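You operate a simulated robot arm through the tools that you are given. There is no shell and no other tool. Be economical: measure what you need, move in short steps, check, and stop when the job is done.

Carry out the task below with a simulated two-armed robot. There is one attempt and no reset: what you move stays moved.

TASK
Plug the discs motor in, switch its socket on and run it from the desk.
Fine: turn the socket switch off before the plug goes in; press START last; the other plugs stay out.

It is judged by the outcome, as a careful person would: the job done as asked, and still so three seconds after it is handed in. It fails if anything else is knocked over, pushed out of place, dropped, spilled or broken.

THE ROBOT
Two 7-joint arms with two-finger parallel grippers on one trunk, on a base that drives. Base frame: it is fixed to the floor where the robot stands at the start and does not move with it; the origin is under the middle of the robot, x ahead of it, y to its left, z up. Units: mm, rad, N and s.
The left shoulder is at the start at [70, 163, 1170], the right one opposite. With the tool pointing down near the work surface each hand reaches from about 400 to 880 mm from the robot's upright axis, wherever it stands, measured 20 degrees to its own side. Places, roughly: discs socket [600, 0, 800]. Payload 3.43 kg a hand.
The TCP of each hand is the grasp point between the finger pads, 34 mm short of the fingertips. In the tool frame z runs along the fingers and y along their closing line. The gripper opens to 128 mm. The fingers are 24 mm wide and 12 mm thick; the gripper's body (48 by 130 mm) begins 96 mm behind the TCP.
Orientation is that of the tool frame in the base frame, as [roll, pitch, yaw] about the fixed x, y, z axes, in that order (R = Rz(yaw) Ry(pitch) Rx(roll)). With the fingers straight down and closing along the base's y, the tool's x points along the base's -x, its y along +y and its z along -z.

THE INTERFACE
- The arms move only by the tool move_arm. It takes "left_rows", "right_rows" or both (then of equal length, played together; a hand with none holds still); each is a list of rows, each a list of 7 numbers: the shift along the base's x, y, z in mm, then the turn, a rotation vector about the base's x, y, z in rad, then the closure in counts, from 0 (fully open) to 255 (shut). In form: [[x, y, z, rx, ry, rz, gripper], ...]. A call has 1 to 10 rows; each row is the pose to reach, as a shift and turn from the pose commanded when the call began. Each row takes 0.2 s and may step no farther than 50 mm and 0.15 rad from the row before; otherwise, or with a gripper value out of range, the whole call is refused. Where a pose cannot be reached the arm comes as near as it can. A force on the tool above 90 N (or 10 N above the force at the start of the call, whichever is more), or a blocked arm, ends the call early, and 0.2 s more pass. Each finger travels about 153 mm/s and halts on what it meets, pressing with about 24 N; the grip force reading is that of the motor and also rises with nothing between the fingers. The clock runs only during rows and for 0.2 s after the last one: add rows that repeat a pose to give the fingers time. It gives the time, the measured TCP pose, the force on the tool (base axes), the opening and the grip force at its end, in the units of the frame above (readings bear some noise), with the torque about the TCP (base axes, N m) and any sound that the robot's microphone picked up.
- Cameras (640 x 400 px; columns grow to the right, rows downward): "scene" is now at [74.3, -49.4, 1355.5]; the picture's right is [-0.91, -0.41, 0.00], its down [-0.39, 0.85, -0.36] and it looks along [0.15, -0.33, -0.93] (base axes); focal length 214 px, centre (320, 200). "left" rides on the left gripper at [76, 11, -160] in its tool frame; the picture's right is [-0.15, 0.99, 0.00], its down [-0.88, -0.13, -0.46] and it looks along [-0.45, -0.07, 0.89] (tool axes); focal length 234 px, centre (320, 200). "right" rides on the right gripper at [76, -11, -160] in its tool frame; the picture's right is [0.15, 0.99, 0.00], its down [-0.88, 0.13, -0.46] and it looks along [-0.45, 0.07, 0.89] (tool axes); focal length 234 px, centre (320, 200). There is no depth. A picture from a camera that has moved, and an enlarged one, comes with that camera's place and axes in the base frame and with its lens.
- capture(camera): a new picture of that camera. It takes no simulated time.
- lift_body(by): slides the trunk up (or, below 0, down) by that many mm; the arms and the scene camera ride with it, the base frame stays. It gives what a move gives, with no picture.
- roll_base(legs): drives the robot by 1 to 6 legs, each [ahead, left, turn to the left] in mm, mm and rad, along the robot's own axes; the way and the turn of a leg run together, so that a leg with both is an arc; at most 1500 mm and 3.142 rad a leg. The arms and the cameras ride along, it lands a little off, and it stops where it bumps. It gives what a move gives.
- head_to(pan, tilt): turns the head with the scene camera to pan (to the left, within 1.501 rad either way) and tilt (down, from -0.506 to 1.204), counted from straight ahead of the robot. It gives what a move gives.
- inspect(camera, box): a new picture of the part [left, top, right, bottom] of that camera's present view, enlarged. It takes no simulated time.
- close_job(): hands the job in; it is judged then, once.

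Work in short steps. Places have to be worked out from the pictures, the camera data and where the tool is seen: move nearer, look again, correct. Check each grasp and each placing, and mend what went wrong. You have 120 turns and 108 pictures in all, those below and enlarged ones among them. Open the grippers and draw the arms clear of the work before you hand the job in, unless the task says otherwise; then end with one line.

The tools are called after ">>>" as a command line: name --argument value ..., lists and objects as JSON in quotes. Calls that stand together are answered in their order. move_arm: Moves the arms, as the interface text tells. Its arguments: {"type":"object","properties":{"left_rows":{"type":"array"},"right_rows":{"type":"array"}},"required":[]} The other tools are called the same way: lift_body (by) slides the trunk up or down; roll_base (legs) drives the base; head_to (pan, tilt) turns the head that bears the scene camera; capture (camera) takes a picture; inspect (camera, box) takes an enlarged picture of a part of a camera's view; close_job () hands the job in.

At the start:

```text
t: 0.0
left_eef_pos: [396.6, 545.7, 1165.5]
left_tool_rot: [3.14, -0.001, -3.141]
left_force: [0.1, 0.4, 0.2]
left_ft_torque: [0.02, 0.01, 0.0]
left_finger_gap: 127.9
left_grasp_force: 0.1
right_eef_pos: [650.4, 50.5, 1165.0]
right_tool_rot: [-3.14, 0.001, 3.142]
right_force: [-0.3, 0.5, -0.1]
right_ft_torque: [-0.01, -0.01, -0.01]
right_finger_gap: 128.1
right_grasp_force: 0.1
trunk travel left (down, up): [-650.0, 290.0]
robot x, y, heading: [-3.1, -2.8, -0.002]
head pan, tilt: [-1.143, 1.201]
```

scene: 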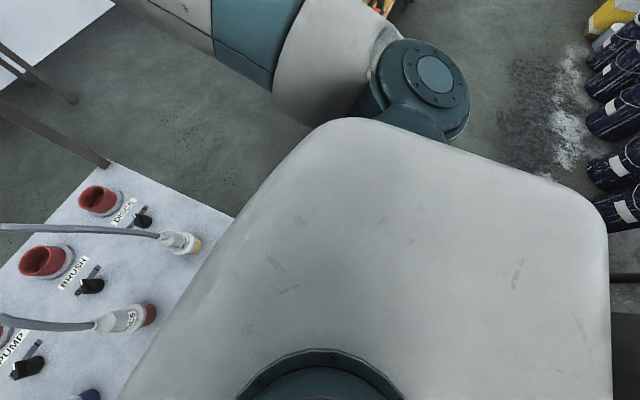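
right: 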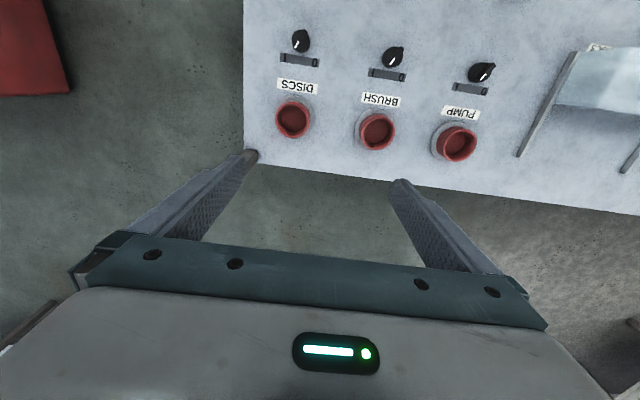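
left: 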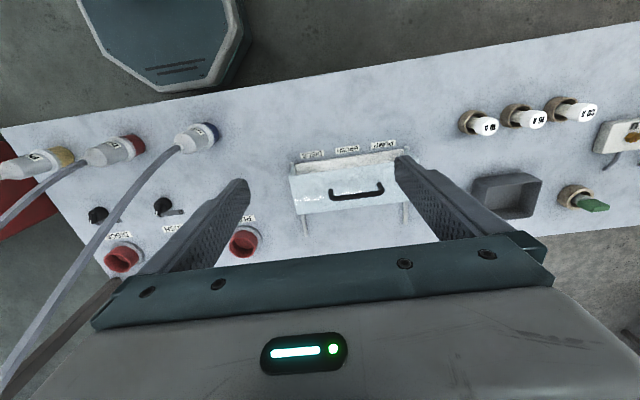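

The first pictures show a panel with sockets, rotary switches and plugs. I turn the head to look ahead and see the desk as a whole.

>>> head_to --pan 0.0 --tilt 0.8

>>> capture --camera "scene"

```text
t: 1.4
left_eef_pos: [395.9, 546.1, 1165.6]
left_tool_rot: [3.141, 0.0, 3.141]
left_force: [0.1, 0.1, 0.1]
left_ft_torque: [-0.03, 0.02, 0.0]
left_finger_gap: 128.3
left_grasp_force: 0.0
right_eef_pos: [651.1, 51.9, 1164.3]
right_tool_rot: [-3.141, 0.001, 3.138]
right_force: [0.4, 0.5, -0.6]
right_ft_torque: [0.02, -0.02, -0.03]
right_finger_gap: 128.1
right_grasp_force: 0.0
trunk travel left (down, up): [-650.0, 290.0]
robot x, y, heading: [1.2, 0.1, 0.0]
head pan, tilt: [0.0, 0.799]
```

```text
104 pictures are left
camera scene: at [131.9, 1.5, 1383.2], right [0.0, -1.0, 0.0], down [-0.72, 0.0, -0.7], along [0.7, 0.0, -0.72], focal length 214 px, centre (320, 200)
```

scene: 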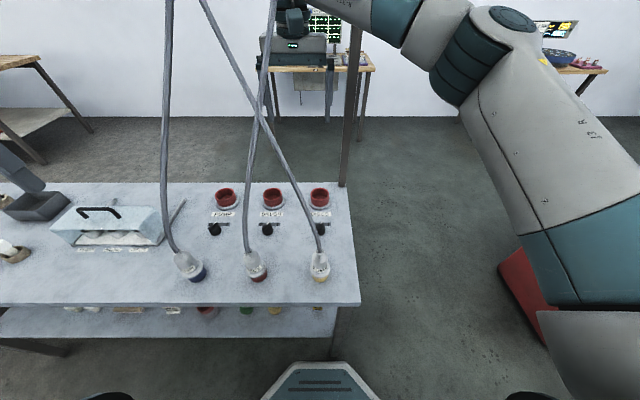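

The desk has three sockets, switches and three plugs with crossing cables. I enlarge the panel area, and then look left for the START button.

>>> inspect --camera "scene" --box '[160, 170, 360, 295]'

>>> inspect --camera "scene" --box '[0, 170, 200, 295]'

>>> inspect --camera "right" --box '[240, 0, 540, 188]'

>>> inspect --camera "left" --box '[0, 90, 320, 290]'

>>> inspect --camera "left" --box '[400, 50, 640, 250]'

```text
3.20 times, centred on (260, 232) of scene
camera zoom: at [131.9, 1.5, 1383.2], right [0.0, -1.0, 0.0], down [-0.72, 0.0, -0.7], along [0.7, 0.0, -0.72], focal length 686 px, centre (512, 96)
```

zoom: 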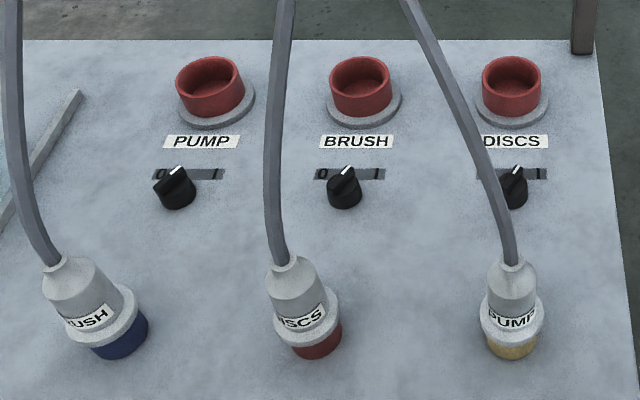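

```text
3.20 times, centred on (100, 232) of scene
camera zoom: at [131.9, 1.5, 1383.2], right [0.0, -1.0, 0.0], down [-0.72, 0.0, -0.7], along [0.7, 0.0, -0.72], focal length 686 px, centre (1024, 96)
```

zoom: 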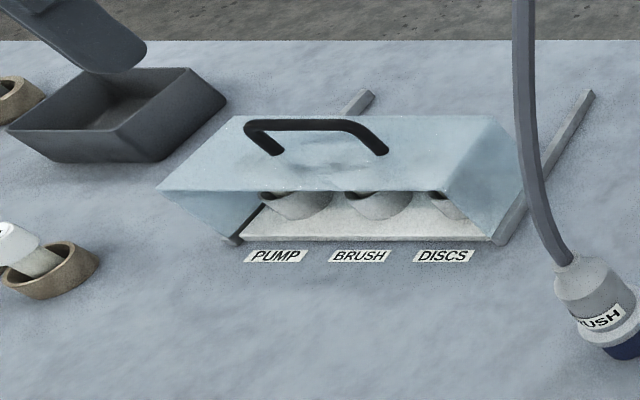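

```text
2.13 times, centred on (390, 94) of right
camera zoom: at [575.2, 40.7, 1324.3], right [-0.15, 0.99, 0.0], down [0.88, 0.13, 0.46], along [0.45, 0.07, -0.89], focal length 498 px, centre (171, 426)
```

zoom: 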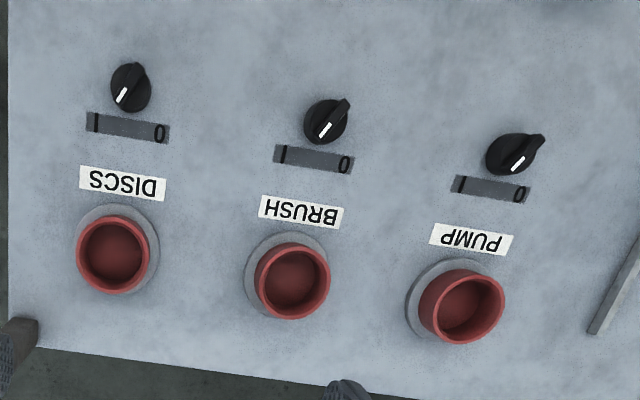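

```text
2.00 times, centred on (160, 190) of left
camera zoom: at [321.6, 557.8, 1325.3], right [0.15, 0.99, 0.0], down [0.88, -0.13, 0.46], along [0.45, -0.07, -0.89], focal length 468 px, centre (640, 220)
```

zoom: 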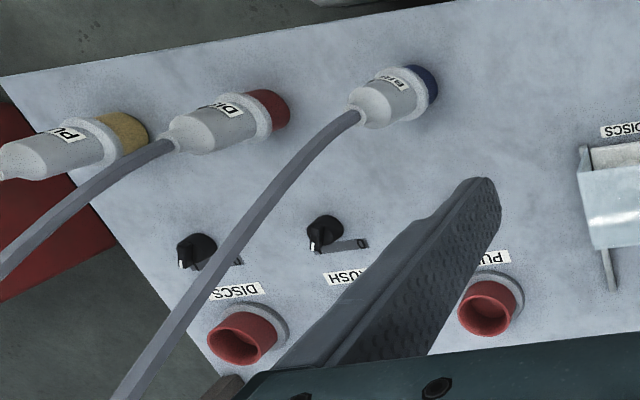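

```text
2.00 times, centred on (520, 150) of left
camera zoom: at [321.6, 557.8, 1325.3], right [0.15, 0.99, 0.0], down [0.88, -0.13, 0.46], along [0.45, -0.07, -0.89], focal length 468 px, centre (-80, 300)
```

zoom: 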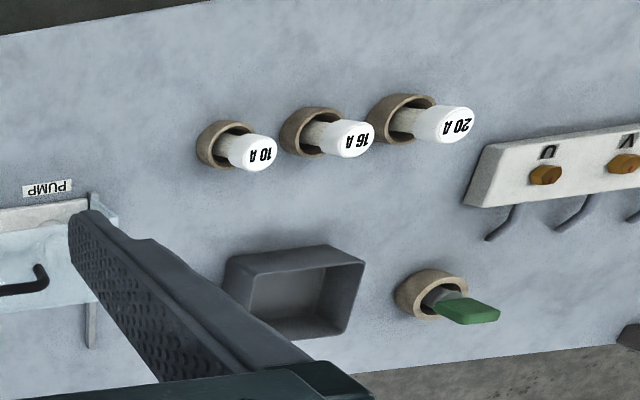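

The DISCS plug is the red-bodied one in the middle (label reads ...ISCS); the fuse box and spare fuses lie to the left. I look farther left for the START control.

>>> head_to --pan 0.9 --tilt 0.7

>>> capture --camera "scene"

```text
t: 2.6
left_eef_pos: [397.7, 546.1, 1165.5]
left_tool_rot: [-3.141, 0.0, 3.141]
left_force: [0.4, -0.3, 0.4]
left_ft_torque: [0.02, 0.05, -0.02]
left_finger_gap: 127.9
left_grasp_force: 0.1
right_eef_pos: [651.8, 51.8, 1164.3]
right_tool_rot: [-3.141, 0.0, 3.14]
right_force: [0.9, -0.3, -0.3]
right_ft_torque: [-0.01, 0.0, 0.01]
right_finger_gap: 128.0
right_grasp_force: 0.0
trunk travel left (down, up): [-650.0, 290.0]
robot x, y, heading: [0.5, 1.9, -0.004]
head pan, tilt: [0.901, 0.7]
```

```text
98 pictures are left
camera scene: at [104.0, 68.1, 1391.5], right [0.78, -0.62, 0.0], down [-0.4, -0.5, -0.76], along [0.48, 0.6, -0.64], focal length 214 px, centre (320, 200)
```

scene: 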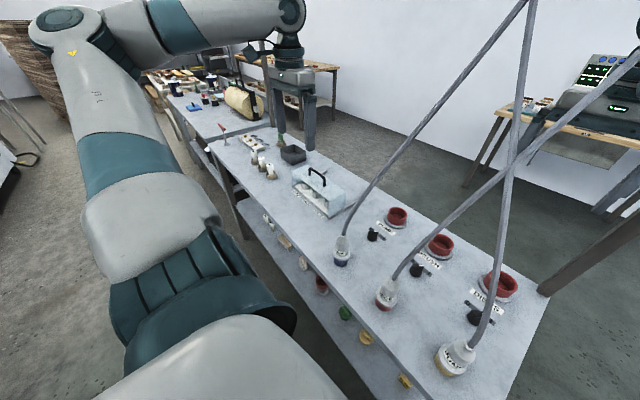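

There are back tables, one with a console of screens. I enlarge these and the bench edges.

>>> inspect --camera "scene" --box '[440, 30, 640, 155]'

>>> inspect --camera "scene" --box '[140, 50, 340, 175]'

>>> head_to --pan -0.3 --tilt 0.3

>>> capture --camera "scene"

```text
3.20 times, centred on (540, 92) of scene
camera zoom: at [104.0, 68.1, 1391.5], right [0.78, -0.62, 0.0], down [-0.4, -0.5, -0.76], along [0.48, 0.6, -0.64], focal length 686 px, centre (-384, 544)
```

zoom: 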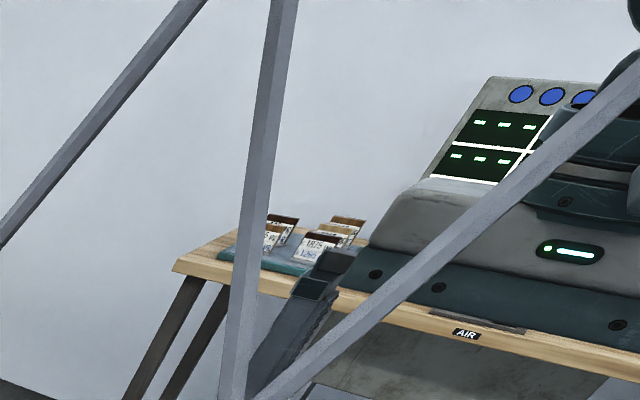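

```text
3.20 times, centred on (240, 112) of scene
camera zoom: at [104.0, 68.1, 1391.5], right [0.78, -0.62, 0.0], down [-0.4, -0.5, -0.76], along [0.48, 0.6, -0.64], focal length 686 px, centre (576, 480)
```

zoom: 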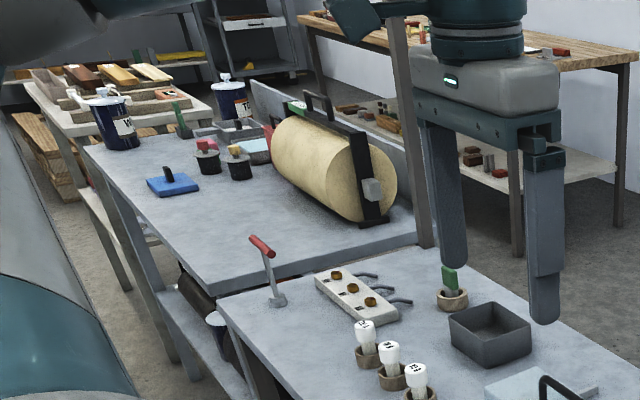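

```text
t: 4.0
left_eef_pos: [396.6, 546.1, 1165.6]
left_tool_rot: [-3.141, -0.002, 3.141]
left_force: [-0.5, -0.1, -0.1]
left_ft_torque: [0.01, -0.03, -0.01]
left_finger_gap: 127.8
left_grasp_force: 0.1
right_eef_pos: [651.6, 51.4, 1163.7]
right_tool_rot: [-3.141, 0.0, 3.139]
right_force: [0.7, 0.1, 0.0]
right_ft_torque: [0.0, -0.02, 0.01]
right_finger_gap: 128.0
right_grasp_force: 0.1
trunk travel left (down, up): [-650.0, 290.0]
robot x, y, heading: [-0.7, 2.9, -0.0]
head pan, tilt: [-0.3, 0.3]
```

```text
95 pictures are left
camera scene: at [140.4, -25.9, 1427.6], right [-0.29, -0.96, 0.0], down [-0.28, 0.09, -0.96], along [0.91, -0.28, -0.3], focal length 214 px, centre (320, 200)
```

scene: 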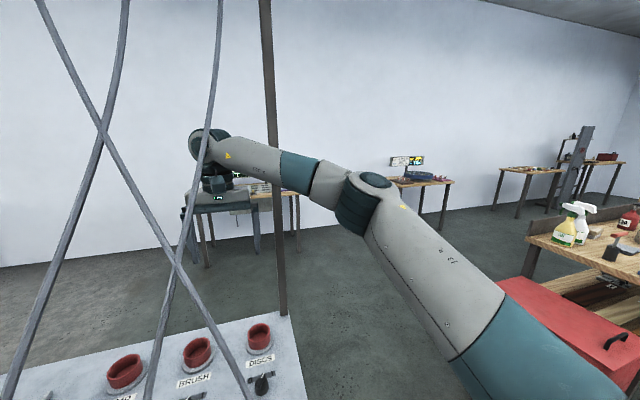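

The room has several tables. I keep looking right to find the START desk.

>>> inspect --camera "scene" --box '[360, 120, 640, 295]'

>>> head_to --pan -1.45 --tilt 0.45

>>> capture --camera "scene"

>>> head_to --pan 1.45 --tilt 0.35

>>> capture --camera "scene"

```text
2.29 times, centred on (500, 208) of scene
camera zoom: at [140.4, -25.9, 1427.6], right [-0.29, -0.96, 0.0], down [-0.28, 0.09, -0.96], along [0.91, -0.28, -0.3], focal length 490 px, centre (-91, 183)
```

zoom: 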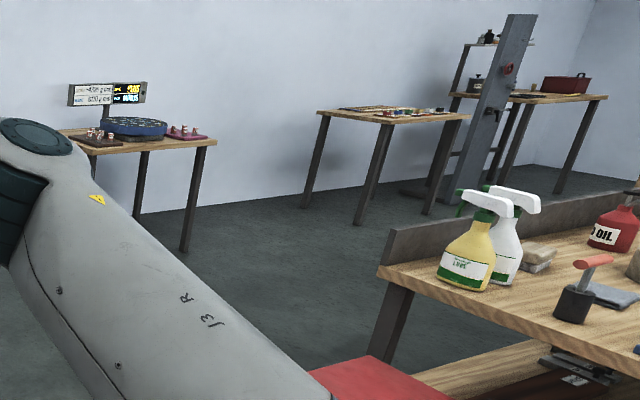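

```text
t: 5.3
left_eef_pos: [396.3, 545.6, 1166.4]
left_tool_rot: [3.141, 0.002, 3.141]
left_force: [-0.7, 0.2, 0.2]
left_ft_torque: [0.01, 0.05, 0.02]
left_finger_gap: 128.3
left_grasp_force: 0.1
right_eef_pos: [652.2, 52.6, 1164.1]
right_tool_rot: [-3.14, 0.0, 3.141]
right_force: [0.2, -0.4, 0.0]
right_ft_torque: [0.0, 0.03, 0.04]
right_finger_gap: 127.9
right_grasp_force: 0.0
trunk travel left (down, up): [-650.0, 290.0]
robot x, y, heading: [1.8, 1.4, 0.005]
head pan, tilt: [-1.45, 0.45]
```

```text
93 pictures are left
camera scene: at [62.3, -89.6, 1413.7], right [-0.99, -0.12, 0.0], down [-0.05, 0.43, -0.9], along [0.11, -0.89, -0.43], focal length 214 px, centre (320, 200)
```

scene: 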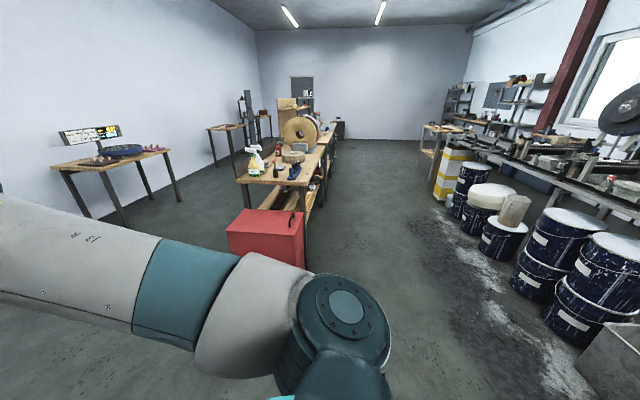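

```text
t: 7.9
left_eef_pos: [397.3, 546.3, 1166.5]
left_tool_rot: [3.141, -0.001, 3.142]
left_force: [1.0, 0.3, -0.5]
left_ft_torque: [-0.01, 0.02, -0.01]
left_finger_gap: 127.9
left_grasp_force: 0.1
right_eef_pos: [651.5, 51.7, 1163.2]
right_tool_rot: [3.141, -0.001, 3.14]
right_force: [0.0, -0.2, 0.1]
right_ft_torque: [0.0, 0.01, 0.02]
right_finger_gap: 127.7
right_grasp_force: 0.0
trunk travel left (down, up): [-650.0, 290.0]
robot x, y, heading: [-0.5, 4.5, 0.002]
head pan, tilt: [1.45, 0.351]
```

```text
92 pictures are left
camera scene: at [62.4, 94.0, 1422.9], right [0.99, -0.12, 0.0], down [-0.04, -0.34, -0.94], along [0.11, 0.93, -0.34], focal length 214 px, centre (320, 200)
```

scene: 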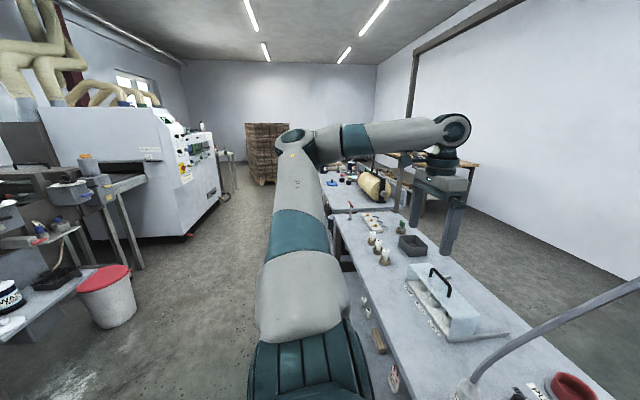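

The large machine at the rear left has an operating panel; I enlarge it.

>>> inspect --camera "scene" --box '[60, 90, 260, 215]'

>>> head_to --pan 0.1 --tilt 0.3

>>> inspect --camera "scene" --box '[250, 110, 450, 235]'

```text
3.20 times, centred on (160, 152) of scene
camera zoom: at [62.4, 94.0, 1422.9], right [0.99, -0.12, 0.0], down [-0.04, -0.34, -0.94], along [0.11, 0.93, -0.34], focal length 686 px, centre (832, 352)
```

zoom: 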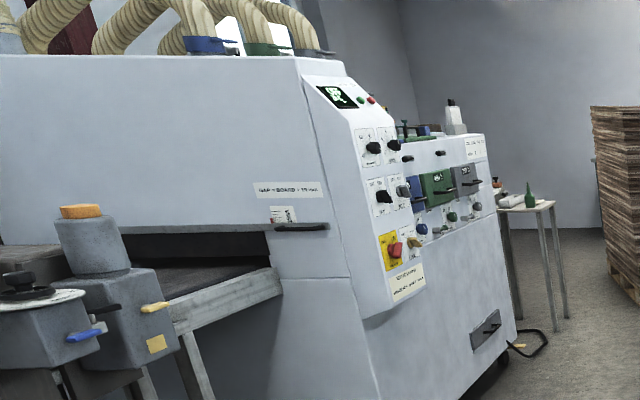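

```text
t: 9.4
left_eef_pos: [397.2, 545.9, 1165.8]
left_tool_rot: [3.141, 0.0, -3.141]
left_force: [0.4, 0.6, -0.1]
left_ft_torque: [-0.01, 0.01, -0.02]
left_finger_gap: 128.2
left_grasp_force: 0.2
right_eef_pos: [650.5, 51.5, 1163.4]
right_tool_rot: [-3.141, -0.001, 3.14]
right_force: [0.1, -0.2, 0.3]
right_ft_torque: [-0.03, 0.0, 0.02]
right_finger_gap: 127.9
right_grasp_force: 0.1
trunk travel left (down, up): [-650.0, 290.0]
robot x, y, heading: [-1.1, -1.0, -0.0]
head pan, tilt: [0.099, 0.3]
```

```text
3.20 times, centred on (350, 172) of scene
camera zoom: at [144.1, 10.9, 1427.6], right [0.1, -0.99, 0.0], down [-0.29, -0.03, -0.96], along [0.95, 0.1, -0.3], focal length 686 px, centre (224, 288)
```

zoom: 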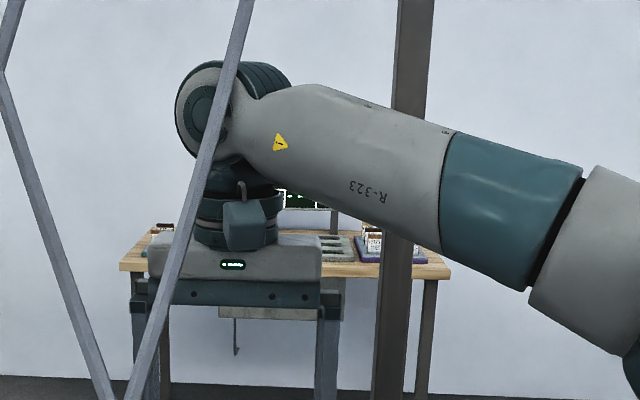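

I tilt down to inspect the bench front edge/shelf, where coloured items (maybe buttons) appeared.

>>> head_to --pan 0.6 --tilt 0.95

>>> capture --camera "scene"

>>> inspect --camera "scene" --box '[180, 180, 380, 305]'

```text
t: 10.4
left_eef_pos: [397.0, 546.4, 1165.5]
left_tool_rot: [-3.141, 0.001, -3.141]
left_force: [0.0, -0.5, -0.8]
left_ft_torque: [0.0, 0.03, 0.06]
left_finger_gap: 128.1
left_grasp_force: 0.0
right_eef_pos: [652.5, 51.9, 1164.6]
right_tool_rot: [3.141, 0.0, 3.14]
right_force: [-0.1, -1.5, -0.1]
right_ft_torque: [-0.01, 0.02, 0.01]
right_finger_gap: 128.0
right_grasp_force: 0.0
trunk travel left (down, up): [-650.0, 290.0]
robot x, y, heading: [-0.7, -3.2, 0.004]
head pan, tilt: [0.6, 0.949]
```

```text
89 pictures are left
camera scene: at [111.3, 42.7, 1371.8], right [0.56, -0.83, 0.0], down [-0.67, -0.46, -0.58], along [0.48, 0.33, -0.81], focal length 214 px, centre (320, 200)
```

scene: 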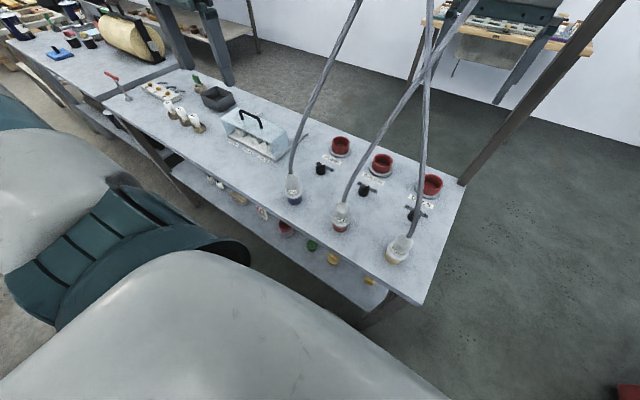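

```text
3.20 times, centred on (280, 242) of scene
camera zoom: at [111.3, 42.7, 1371.8], right [0.56, -0.83, 0.0], down [-0.67, -0.46, -0.58], along [0.48, 0.33, -0.81], focal length 686 px, centre (448, 64)
```

zoom: 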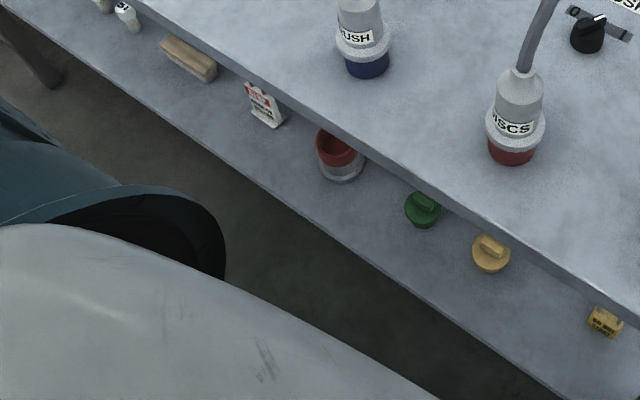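

Those are spare caps, not buttons. I move the right hand aside to the right (away from the cables) to uncover the console on the back table.

>>> move_arm --right_rows '[[0, -40, 0, 0, 0, 0, 0], [0, -80, 0, 0, 0, 0, 0], [0, -120, 0, 0, 0, 0, 0], [0, -160, 0, 0, 0, 0, 0], [0, -200, 0, 0, 0, 0, 0], [0, -240, 0, 0, 0, 0, 0], [0, -280, 0, 0, 0, 0, 0], [0, -320, 0, 0, 0, 0, 0], [0, -360, 0, 0, 0, 0, 0]]'

>>> head_to --pan 0.0 --tilt 0.3

>>> inspect --camera "scene" --box '[220, 100, 420, 225]'

```text
t: 12.4
left_eef_pos: [396.7, 544.5, 1164.9]
left_tool_rot: [3.139, 0.0, -3.14]
left_force: [0.4, 0.4, 0.0]
left_ft_torque: [0.06, -0.05, 0.01]
left_finger_gap: 127.9
left_grasp_force: 0.0
right_eef_pos: [651.5, -310.2, 1165.4]
right_tool_rot: [3.139, -0.001, 3.141]
right_force: [-0.1, 0.0, -0.7]
right_ft_torque: [0.03, -0.02, -0.02]
right_finger_gap: 127.9
right_grasp_force: 0.2
trunk travel left (down, up): [-650.0, 290.0]
robot x, y, heading: [-0.8, -1.1, -0.002]
head pan, tilt: [0.6, 0.949]
```

```text
t: 13.4
left_eef_pos: [396.1, 545.0, 1164.3]
left_tool_rot: [3.141, 0.0, -3.14]
left_force: [-0.5, 0.1, 0.0]
left_ft_torque: [-0.02, 0.01, -0.03]
left_finger_gap: 128.0
left_grasp_force: 0.2
right_eef_pos: [650.1, -308.0, 1164.4]
right_tool_rot: [3.141, 0.001, 3.138]
right_force: [-0.3, 0.0, -0.2]
right_ft_torque: [0.04, -0.01, 0.0]
right_finger_gap: 127.7
right_grasp_force: 0.1
trunk travel left (down, up): [-650.0, 290.0]
robot x, y, heading: [-1.9, 3.4, -0.003]
head pan, tilt: [0.0, 0.3]
```

```text
3.20 times, centred on (320, 162) of scene
camera zoom: at [144.5, 1.3, 1427.5], right [0.0, -1.0, 0.0], down [-0.3, 0.0, -0.95], along [0.95, 0.0, -0.3], focal length 686 px, centre (320, 320)
```

zoom: 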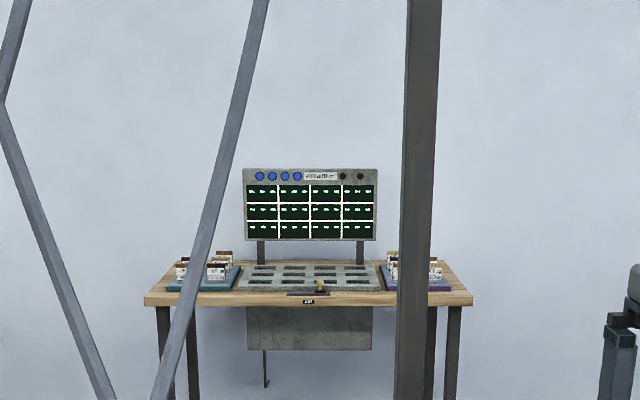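

That console is a different station. I back up a little and turn so I can see the rear of the room and the machine panel for the START button.

>>> roll_base --legs '[[-500, 0, 0], [0, 0, 1.2]]'

>>> head_to --pan 1.2 --tilt 0.3

>>> capture --camera "scene"

>>> head_to --pan 0.3 --tilt 0.3

>>> capture --camera "scene"

```text
t: 19.4
left_eef_pos: [-867.7, 564.5, 1166.1]
left_tool_rot: [-3.14, 0.001, -1.936]
left_force: [0.9, 0.2, -0.2]
left_ft_torque: [0.0, 0.0, 0.02]
left_finger_gap: 128.2
left_grasp_force: 0.1
right_eef_pos: [21.8, 497.5, 1165.1]
right_tool_rot: [3.141, 0.0, -1.935]
right_force: [-0.2, 1.3, 0.1]
right_ft_torque: [-0.01, -0.01, -0.01]
right_finger_gap: 127.9
right_grasp_force: 0.1
trunk travel left (down, up): [-650.0, 290.0]
robot x, y, heading: [-497.3, 0.7, 1.204]
head pan, tilt: [0.0, 0.3]
```

```text
t: 20.8
left_eef_pos: [-869.6, 564.8, 1164.3]
left_tool_rot: [3.141, 0.0, -1.935]
left_force: [-0.8, 0.2, -0.2]
left_ft_torque: [-0.04, 0.0, -0.01]
left_finger_gap: 128.1
left_grasp_force: 0.1
right_eef_pos: [22.1, 498.4, 1164.9]
right_tool_rot: [3.141, 0.0, -1.935]
right_force: [-0.1, -0.2, 0.8]
right_ft_torque: [0.0, 0.02, -0.04]
right_finger_gap: 128.1
right_grasp_force: 0.0
trunk travel left (down, up): [-650.0, 290.0]
robot x, y, heading: [-498.5, -0.4, 1.206]
head pan, tilt: [1.201, 0.3]
```

```text
86 pictures are left
camera scene: at [-549.5, 109.4, 1427.6], right [0.67, 0.74, 0.0], down [0.22, -0.2, -0.96], along [-0.71, 0.64, -0.3], focal length 214 px, centre (320, 200)
```

scene: 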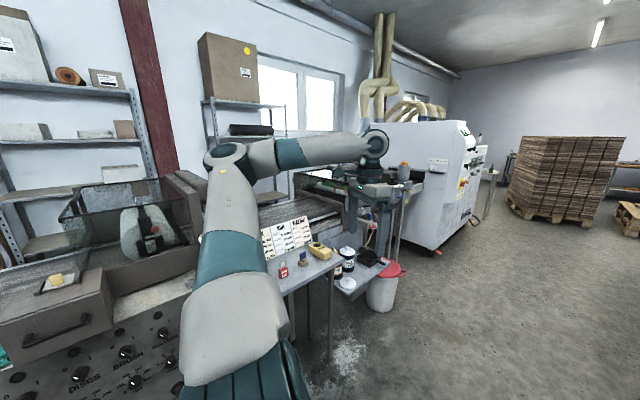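

```text
t: 21.9
left_eef_pos: [-868.0, 563.2, 1164.9]
left_tool_rot: [-3.141, -0.001, -1.936]
left_force: [0.8, 0.7, -0.1]
left_ft_torque: [-0.03, -0.01, 0.04]
left_finger_gap: 128.2
left_grasp_force: 0.0
right_eef_pos: [21.0, 498.4, 1164.3]
right_tool_rot: [-3.141, -0.001, -1.934]
right_force: [-0.2, -0.1, 0.1]
right_ft_torque: [0.01, 0.03, 0.0]
right_finger_gap: 128.1
right_grasp_force: 0.0
trunk travel left (down, up): [-650.0, 290.0]
robot x, y, heading: [-500.3, 1.4, 1.206]
head pan, tilt: [0.3, 0.3]
```

```text
85 pictures are left
camera scene: at [-474.4, 140.0, 1427.6], right [1.0, -0.06, 0.0], down [-0.02, -0.3, -0.96], along [0.06, 0.95, -0.3], focal length 214 px, centre (320, 200)
```

scene: 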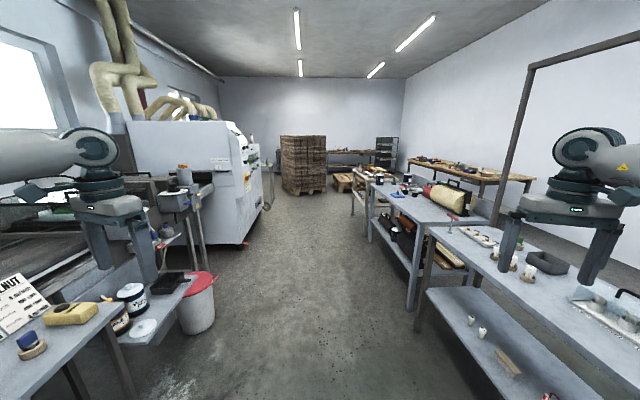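

Behind the robot is a machine with a front panel marked DISCS/BRUSH: the desk. I look at it more closely by panning further.

>>> head_to --pan 1.5 --tilt 0.55

>>> capture --camera "scene"

>>> inspect --camera "scene" --box '[0, 170, 320, 370]'

```text
t: 23.4
left_eef_pos: [-867.4, 563.7, 1165.1]
left_tool_rot: [-3.141, 0.0, -1.936]
left_force: [-0.1, 0.5, 0.0]
left_ft_torque: [0.0, -0.01, -0.02]
left_finger_gap: 128.0
left_grasp_force: 0.0
right_eef_pos: [21.5, 498.9, 1166.1]
right_tool_rot: [-3.139, 0.0, -1.935]
right_force: [0.1, -0.3, -0.2]
right_ft_torque: [-0.01, 0.02, 0.03]
right_finger_gap: 127.9
right_grasp_force: 0.0
trunk travel left (down, up): [-650.0, 290.0]
robot x, y, heading: [-501.2, -5.0, 1.209]
head pan, tilt: [1.499, 0.55]
```

```text
84 pictures are left
camera scene: at [-561.7, 84.7, 1404.7], right [0.42, 0.91, 0.0], down [0.47, -0.22, -0.85], along [-0.77, 0.36, -0.52], focal length 214 px, centre (320, 200)
```

scene: 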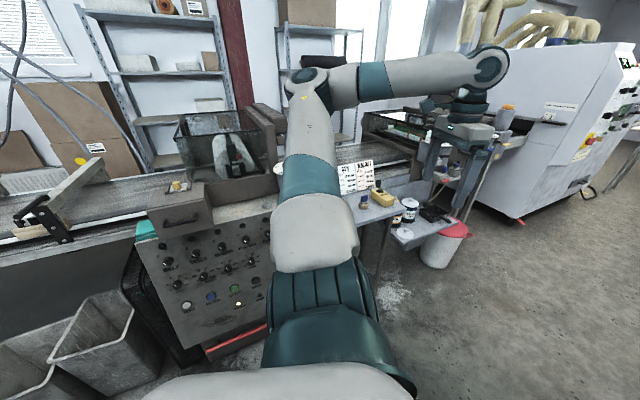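

```text
2.00 times, centred on (160, 270) of scene
camera zoom: at [-561.7, 84.7, 1404.7], right [0.42, 0.91, 0.0], down [0.47, -0.22, -0.85], along [-0.77, 0.36, -0.52], focal length 429 px, centre (640, 60)
```

zoom: 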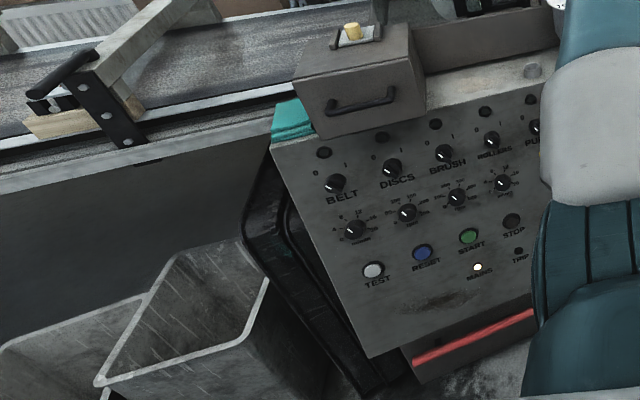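

The desk has DISCS selector and START. First the bench work: I turn back to face the bench, standing about x=-280, y=230, and set the head to watch.

>>> roll_base --legs '[[0, 0, -1.206]]'

>>> roll_base --legs '[[0, 230, 0]]'

>>> head_to --pan -0.1 --tilt 0.5

>>> capture --camera "scene"

```text
t: 26.8
left_eef_pos: [-104.8, 546.9, 1165.5]
left_tool_rot: [3.141, -0.001, -3.139]
left_force: [0.8, -0.8, -0.8]
left_ft_torque: [0.0, -0.01, -0.01]
left_finger_gap: 128.0
left_grasp_force: 0.2
right_eef_pos: [154.8, -306.7, 1165.0]
right_tool_rot: [-3.141, 0.0, -3.139]
right_force: [0.5, 0.8, -0.4]
right_ft_torque: [-0.03, 0.01, 0.02]
right_finger_gap: 128.2
right_grasp_force: 0.0
trunk travel left (down, up): [-650.0, 290.0]
robot x, y, heading: [-502.3, -2.6, 0.002]
head pan, tilt: [1.499, 0.55]
```

```text
t: 28.5
left_eef_pos: [-105.6, 775.5, 1165.1]
left_tool_rot: [-3.141, -0.001, -3.138]
left_force: [0.0, -0.2, -0.2]
left_ft_torque: [0.02, 0.0, -0.04]
left_finger_gap: 128.0
left_grasp_force: 0.0
right_eef_pos: [152.9, -79.1, 1164.7]
right_tool_rot: [-3.14, 0.001, -3.138]
right_force: [0.3, 0.6, -0.2]
right_ft_torque: [-0.03, 0.0, 0.0]
right_finger_gap: 128.0
right_grasp_force: 0.1
trunk travel left (down, up): [-650.0, 290.0]
robot x, y, heading: [-498.3, 225.6, 0.004]
head pan, tilt: [1.499, 0.55]
```

```text
t: 30.1
left_eef_pos: [-104.4, 775.8, 1165.1]
left_tool_rot: [-3.141, 0.001, -3.139]
left_force: [-0.4, 0.1, -0.4]
left_ft_torque: [-0.03, -0.01, 0.0]
left_finger_gap: 128.3
left_grasp_force: 0.0
right_eef_pos: [153.2, -78.4, 1164.5]
right_tool_rot: [3.141, 0.001, -3.139]
right_force: [0.4, 0.1, 0.6]
right_ft_torque: [-0.02, 0.0, 0.0]
right_finger_gap: 128.0
right_grasp_force: 0.1
trunk travel left (down, up): [-650.0, 290.0]
robot x, y, heading: [-500.1, 227.3, 0.002]
head pan, tilt: [-0.099, 0.499]
```

```text
82 pictures are left
camera scene: at [-358.3, 220.8, 1409.2], right [-0.09, -1.0, 0.0], down [-0.48, 0.04, -0.88], along [0.87, -0.08, -0.48], focal length 214 px, centre (320, 200)
```

scene: 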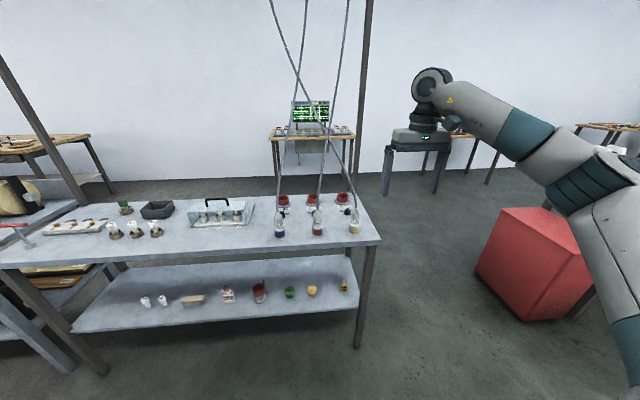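

I tilt the right hand forward ~0.75 rad and half close it while it's clear of everything, before driving forward.

>>> move_arm --right_rows '[[0, -10, 0, 0, -0.15, 0, 100], [0, -20, 0, 0, -0.3, 0, 100], [0, -30, 0, 0, -0.45, 0, 100], [0, -40, 0, 0, -0.6, 0, 100], [0, -40, 0, 0, -0.75, 0, 100], [0, -40, 0, 0, -0.75, 0, 100]]'

>>> roll_base --legs '[[220, 0, 0]]'

>>> head_to --pan -0.2 --tilt 0.75

>>> capture --camera "scene"

>>> capture --camera "right"

```text
t: 31.6
left_eef_pos: [-105.1, 775.8, 1165.7]
left_tool_rot: [3.141, 0.0, -3.135]
left_force: [-0.5, 0.6, 1.0]
left_ft_torque: [-0.01, 0.02, 0.0]
left_finger_gap: 128.0
left_grasp_force: 0.0
right_eef_pos: [153.7, -117.4, 1165.5]
right_tool_rot: [-3.14, 0.751, -3.137]
right_force: [0.0, -0.6, 0.6]
right_ft_torque: [0.01, 0.0, 0.01]
right_finger_gap: 77.6
right_grasp_force: 0.2
trunk travel left (down, up): [-650.0, 290.0]
robot x, y, heading: [-499.8, 228.1, 0.004]
head pan, tilt: [-0.099, 0.499]
```

```text
t: 33.2
left_eef_pos: [116.0, 776.6, 1165.9]
left_tool_rot: [-3.141, 0.0, -3.136]
left_force: [-0.1, -0.2, -0.4]
left_ft_torque: [0.01, 0.01, -0.01]
left_finger_gap: 128.0
left_grasp_force: 0.1
right_eef_pos: [375.2, -115.8, 1165.2]
right_tool_rot: [-3.14, 0.749, -3.137]
right_force: [-0.2, 0.3, -0.5]
right_ft_torque: [0.02, 0.0, 0.0]
right_finger_gap: 77.8
right_grasp_force: 0.1
trunk travel left (down, up): [-650.0, 290.0]
robot x, y, heading: [-279.8, 225.8, 0.005]
head pan, tilt: [-0.099, 0.499]
```

```text
t: 34.0
left_eef_pos: [115.7, 776.6, 1165.3]
left_tool_rot: [-3.141, 0.0, -3.138]
left_force: [-1.0, -0.3, -0.4]
left_ft_torque: [-0.01, -0.02, -0.04]
left_finger_gap: 128.1
left_grasp_force: 0.1
right_eef_pos: [375.7, -115.5, 1164.6]
right_tool_rot: [-3.139, 0.749, -3.137]
right_force: [0.3, 0.2, -0.5]
right_ft_torque: [-0.02, 0.02, 0.01]
right_finger_gap: 77.6
right_grasp_force: 0.1
trunk travel left (down, up): [-650.0, 290.0]
robot x, y, heading: [-276.2, 228.5, 0.007]
head pan, tilt: [-0.201, 0.75]
```

```text
81 pictures are left
camera scene: at [-146.4, 214.3, 1387.3], right [-0.19, -0.98, 0.0], down [-0.67, 0.13, -0.73], along [0.72, -0.14, -0.68], focal length 214 px, centre (320, 200)
```

scene: 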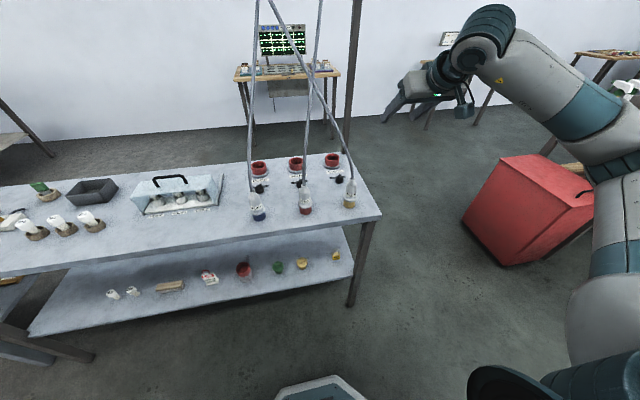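

```text
80 pictures are left
camera right: at [210.2, -128.0, 1230.7], right [-0.11, 0.99, -0.1], down [0.33, 0.13, 0.93], along [0.94, 0.07, -0.34], focal length 234 px, centre (320, 200)
```

right: 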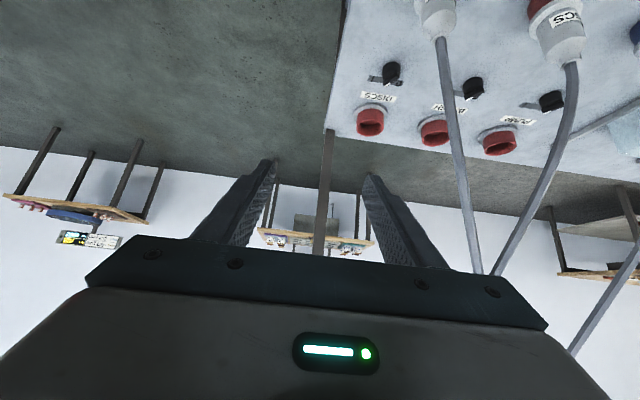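

Cables of PUMP and DISCS cross near (500,113,1195). I check which lies in front, as this decides the path.

>>> inspect --camera "scene" --box '[230, 40, 390, 140]'

>>> inspect --camera "scene" --box '[230, 140, 390, 240]'

>>> inspect --camera "right" --box '[330, 0, 640, 194]'

```text
4.00 times, centred on (310, 90) of scene
camera zoom: at [-146.4, 214.3, 1387.3], right [-0.19, -0.98, 0.0], down [-0.67, 0.13, -0.73], along [0.72, -0.14, -0.68], focal length 858 px, centre (360, 640)
```

zoom: 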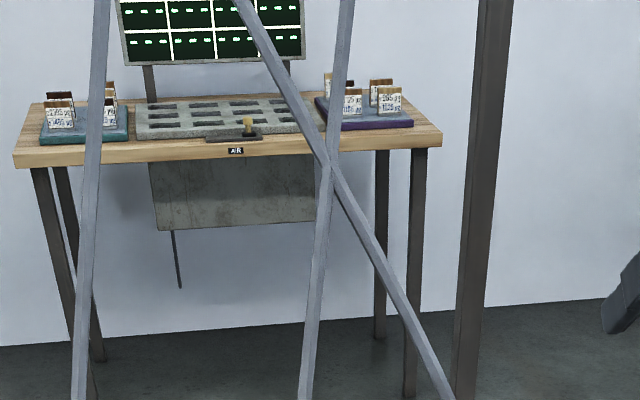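

```text
4.00 times, centred on (310, 190) of scene
camera zoom: at [-146.4, 214.3, 1387.3], right [-0.19, -0.98, 0.0], down [-0.67, 0.13, -0.73], along [0.72, -0.14, -0.68], focal length 858 px, centre (360, 240)
```

zoom: 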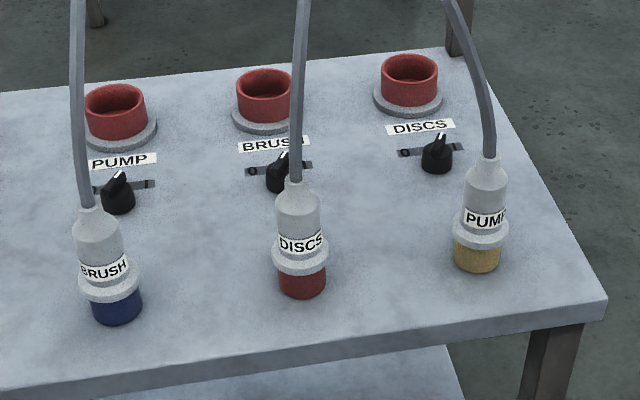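

```text
2.06 times, centred on (485, 97) of right
camera zoom: at [210.2, -128.0, 1230.7], right [-0.11, 0.99, -0.1], down [0.33, 0.13, 0.93], along [0.94, 0.07, -0.34], focal length 483 px, centre (-20, 412)
```

zoom: 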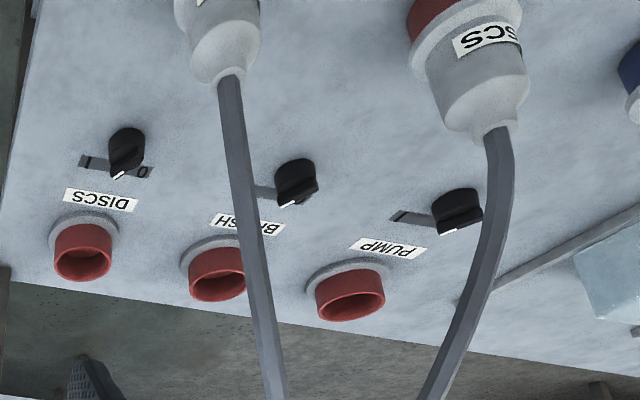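

The switch seems turned; labels clear. One tight enlargement of the crossing.

>>> inspect --camera "scene" --box '[296, 70, 328, 90]'

>>> inspect --camera "right" --box '[360, 50, 424, 90]'

```text
16.00 times, centred on (312, 80) of scene
camera zoom: at [-146.4, 214.3, 1387.3], right [-0.19, -0.98, 0.0], down [-0.67, 0.13, -0.73], along [0.72, -0.14, -0.68], focal length 3432 px, centre (448, 2120)
```

zoom: 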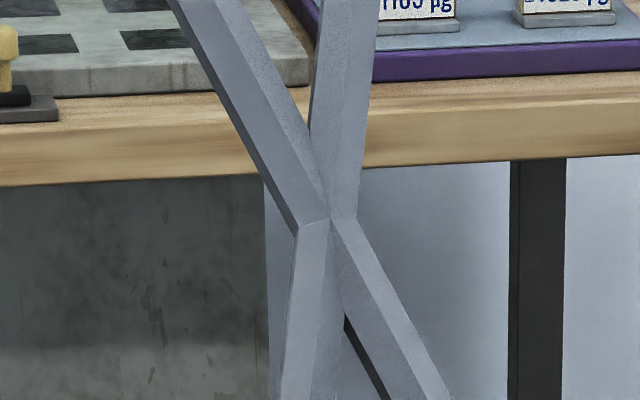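

```text
10.00 times, centred on (392, 70) of right
camera zoom: at [210.2, -128.0, 1230.7], right [-0.11, 0.99, -0.1], down [0.33, 0.13, 0.93], along [0.94, 0.07, -0.34], focal length 2342 px, centre (-400, 1500)
```

zoom: 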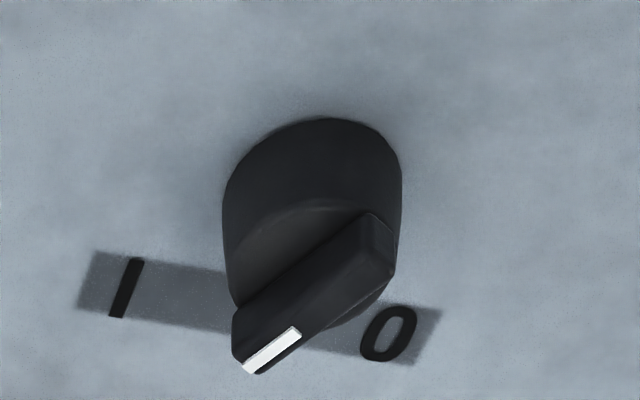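

The cables simply pass through each other, so they don't constrain me. The DISCS switch points to 1 (on): turn it +90° to 0 first. I drive 130 mm closer and set the right hand upright, yawed −45°, above the knob.

>>> roll_base --legs '[[130, 0, 0]]'

>>> move_arm --right_rows '[[0, 15, -10, 0, 0.15, 0, 60], [0, 30, -30, 0, 0.3, 0, 60], [0, 45, -50, 0, 0.45, 0, 60], [0, 60, -70, 0, 0.6, 0, 60], [0, 75, -90, 0, 0.75, 0, 60], [0, 90, -110, 0, 0.75, 0, 60], [0, 105, -130, 0, 0.75, 0, 60], [0, 115, -150, 0, 0.75, 0, 60]]'

>>> capture --camera "right"

```text
t: 35.3
left_eef_pos: [243.8, 778.6, 1165.7]
left_tool_rot: [3.14, 0.001, -3.135]
left_force: [-0.4, -0.5, -0.6]
left_ft_torque: [-0.02, 0.01, 0.01]
left_finger_gap: 127.9
left_grasp_force: 0.2
right_eef_pos: [505.7, -115.1, 1165.9]
right_tool_rot: [-3.139, 0.75, -3.136]
right_force: [0.8, -0.9, 0.2]
right_ft_torque: [0.01, -0.02, 0.03]
right_finger_gap: 77.5
right_grasp_force: 0.0
trunk travel left (down, up): [-650.0, 290.0]
robot x, y, heading: [-147.2, 230.5, 0.01]
head pan, tilt: [-0.201, 0.75]
```

```text
t: 37.1
left_eef_pos: [243.7, 778.1, 1165.5]
left_tool_rot: [3.14, 0.001, -3.135]
left_force: [-0.1, 0.0, -0.6]
left_ft_torque: [0.02, 0.01, 0.01]
left_finger_gap: 127.9
left_grasp_force: 0.1
right_eef_pos: [504.8, 0.1, 1015.0]
right_tool_rot: [3.14, -0.001, -3.137]
right_force: [-0.2, -0.2, -0.1]
right_ft_torque: [0.0, -0.02, -0.02]
right_finger_gap: 98.0
right_grasp_force: 0.1
trunk travel left (down, up): [-650.0, 290.0]
robot x, y, heading: [-147.8, 230.9, 0.001]
head pan, tilt: [-0.201, 0.75]
```

```text
74 pictures are left
camera right: at [428.9, -11.7, 1176.0], right [-0.15, 0.99, 0.0], down [0.88, 0.13, 0.46], along [0.45, 0.07, -0.89], focal length 234 px, centre (320, 200)
```

right: 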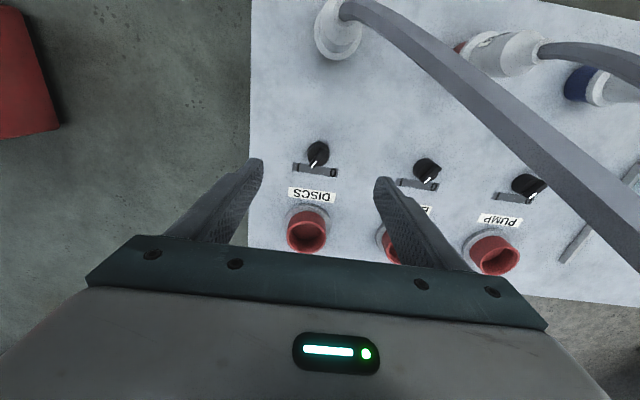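

>>> inspect --camera "right" --box '[270, 120, 366, 180]'

```text
6.67 times, centred on (318, 150) of right
camera zoom: at [428.9, -11.7, 1176.0], right [-0.15, 0.99, 0.0], down [0.88, 0.13, 0.46], along [0.45, 0.07, -0.89], focal length 1561 px, centre (333, 533)
```

zoom: 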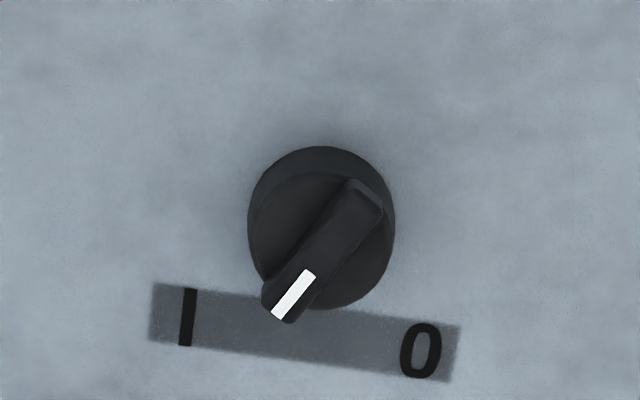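

The pointer lies at about −23° and bar centre ≈ (521, 1). I align the fingers across the bar (yaw −0.4) with a narrow gap and descend to z≈930.

>>> move_arm --right_rows '[[8, 0, -10, 0, 0, -0.14, 200], [16, 1, -20, 0, 0, -0.28, 200], [16, 1, -40, 0, 0, -0.4, 200], [16, 1, -60, 0, 0, -0.4, 200], [16, 1, -85, 0, 0, -0.4, 200], [16, 1, -85, 0, 0, -0.4, 200]]'

>>> capture --camera "right"

```text
t: 38.5
left_eef_pos: [244.8, 778.3, 1165.8]
left_tool_rot: [3.141, 0.0, -3.134]
left_force: [0.3, -0.2, -0.3]
left_ft_torque: [0.03, 0.01, -0.02]
left_finger_gap: 128.1
left_grasp_force: 0.0
right_eef_pos: [521.8, -0.5, 930.7]
right_tool_rot: [3.141, 0.0, 2.746]
right_force: [-0.3, 0.2, -0.2]
right_ft_torque: [0.01, 0.0, -0.03]
right_finger_gap: 27.6
right_grasp_force: 0.0
trunk travel left (down, up): [-650.0, 290.0]
robot x, y, heading: [-152.2, 231.7, 0.008]
head pan, tilt: [-0.201, 0.75]
```

```text
72 pictures are left
camera right: at [446.2, 20.0, 1090.4], right [0.25, 0.97, 0.0], down [0.86, -0.22, 0.46], along [0.44, -0.11, -0.89], focal length 234 px, centre (320, 200)
```

right: 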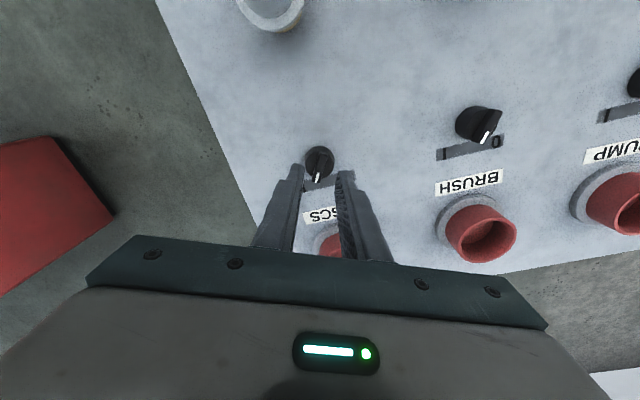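

Bar lies between the fingers, aligned. I descend to TCP z≈893, guarded by the force stop.

>>> move_arm --right_rows '[[-1, 1, -15, 0, 0, 0, 200], [-2, 1, -25, 0, 0, 0, 200], [-2, 1, -32, 0, 0, 0, 200], [-2, 1, -37, 0, 0, 0, 200], [-2, 1, -37, 0, 0, 0, 200]]'

>>> inspect --camera "right" --box '[240, 110, 400, 210]'

```text
t: 39.7
left_eef_pos: [243.8, 779.4, 1166.4]
left_tool_rot: [-3.14, 0.001, -3.134]
left_force: [-0.9, 0.7, -0.6]
left_ft_torque: [-0.02, 0.03, -0.04]
left_finger_gap: 128.2
left_grasp_force: 0.3
right_eef_pos: [519.2, 1.6, 895.3]
right_tool_rot: [3.139, 0.0, 2.746]
right_force: [-0.2, 0.1, 2.4]
right_ft_torque: [-0.05, 0.01, 0.02]
right_finger_gap: 27.3
right_grasp_force: 0.0
trunk travel left (down, up): [-650.0, 290.0]
robot x, y, heading: [-152.0, 230.7, 0.011]
head pan, tilt: [-0.201, 0.75]
```

```text
4.00 times, centred on (320, 160) of right
camera zoom: at [444.0, 21.0, 1054.0], right [0.25, 0.97, 0.0], down [0.86, -0.22, 0.46], along [0.44, -0.11, -0.89], focal length 937 px, centre (320, 360)
```

zoom: 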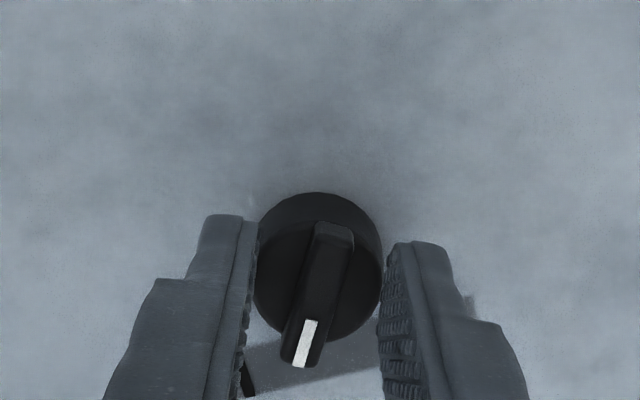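

Fingers are centred around the bar with light contact on the disc. I raise 1 mm and close.

>>> move_arm --right_rows '[[0, 0, 3, 0, 0, 0, 230], [0, 0, 3, 0, 0, 0, 255], [0, 0, 3, 0, 0, 0, 255]]'

>>> inspect --camera "right" --box '[240, 110, 400, 210]'

```text
t: 40.5
left_eef_pos: [245.3, 778.2, 1164.6]
left_tool_rot: [-3.141, -0.001, -3.136]
left_force: [0.5, 0.0, 0.0]
left_ft_torque: [0.0, 0.0, 0.03]
left_finger_gap: 128.0
left_grasp_force: 0.0
right_eef_pos: [518.8, 2.2, 895.9]
right_tool_rot: [-3.14, 0.001, 2.746]
right_force: [-1.8, 1.0, -6.8]
right_ft_torque: [-0.31, -0.75, -0.01]
right_finger_gap: 9.0
right_grasp_force: 42.3
trunk travel left (down, up): [-650.0, 290.0]
robot x, y, heading: [-148.7, 228.3, 0.002]
head pan, tilt: [-0.201, 0.75]
```

```text
4.00 times, centred on (320, 160) of right
camera zoom: at [444.3, 20.8, 1055.9], right [0.25, 0.97, 0.0], down [0.86, -0.22, 0.46], along [0.44, -0.11, -0.89], focal length 937 px, centre (320, 360)
```

zoom: 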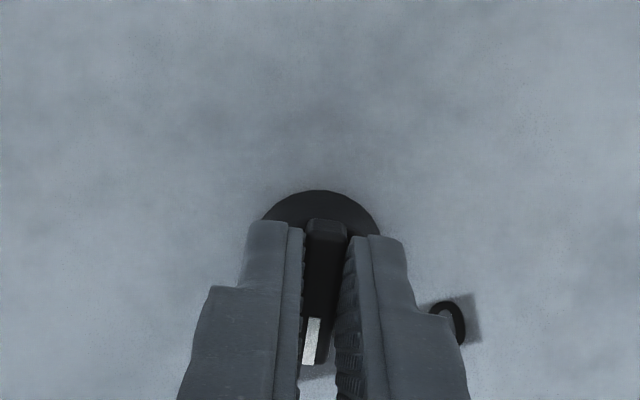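

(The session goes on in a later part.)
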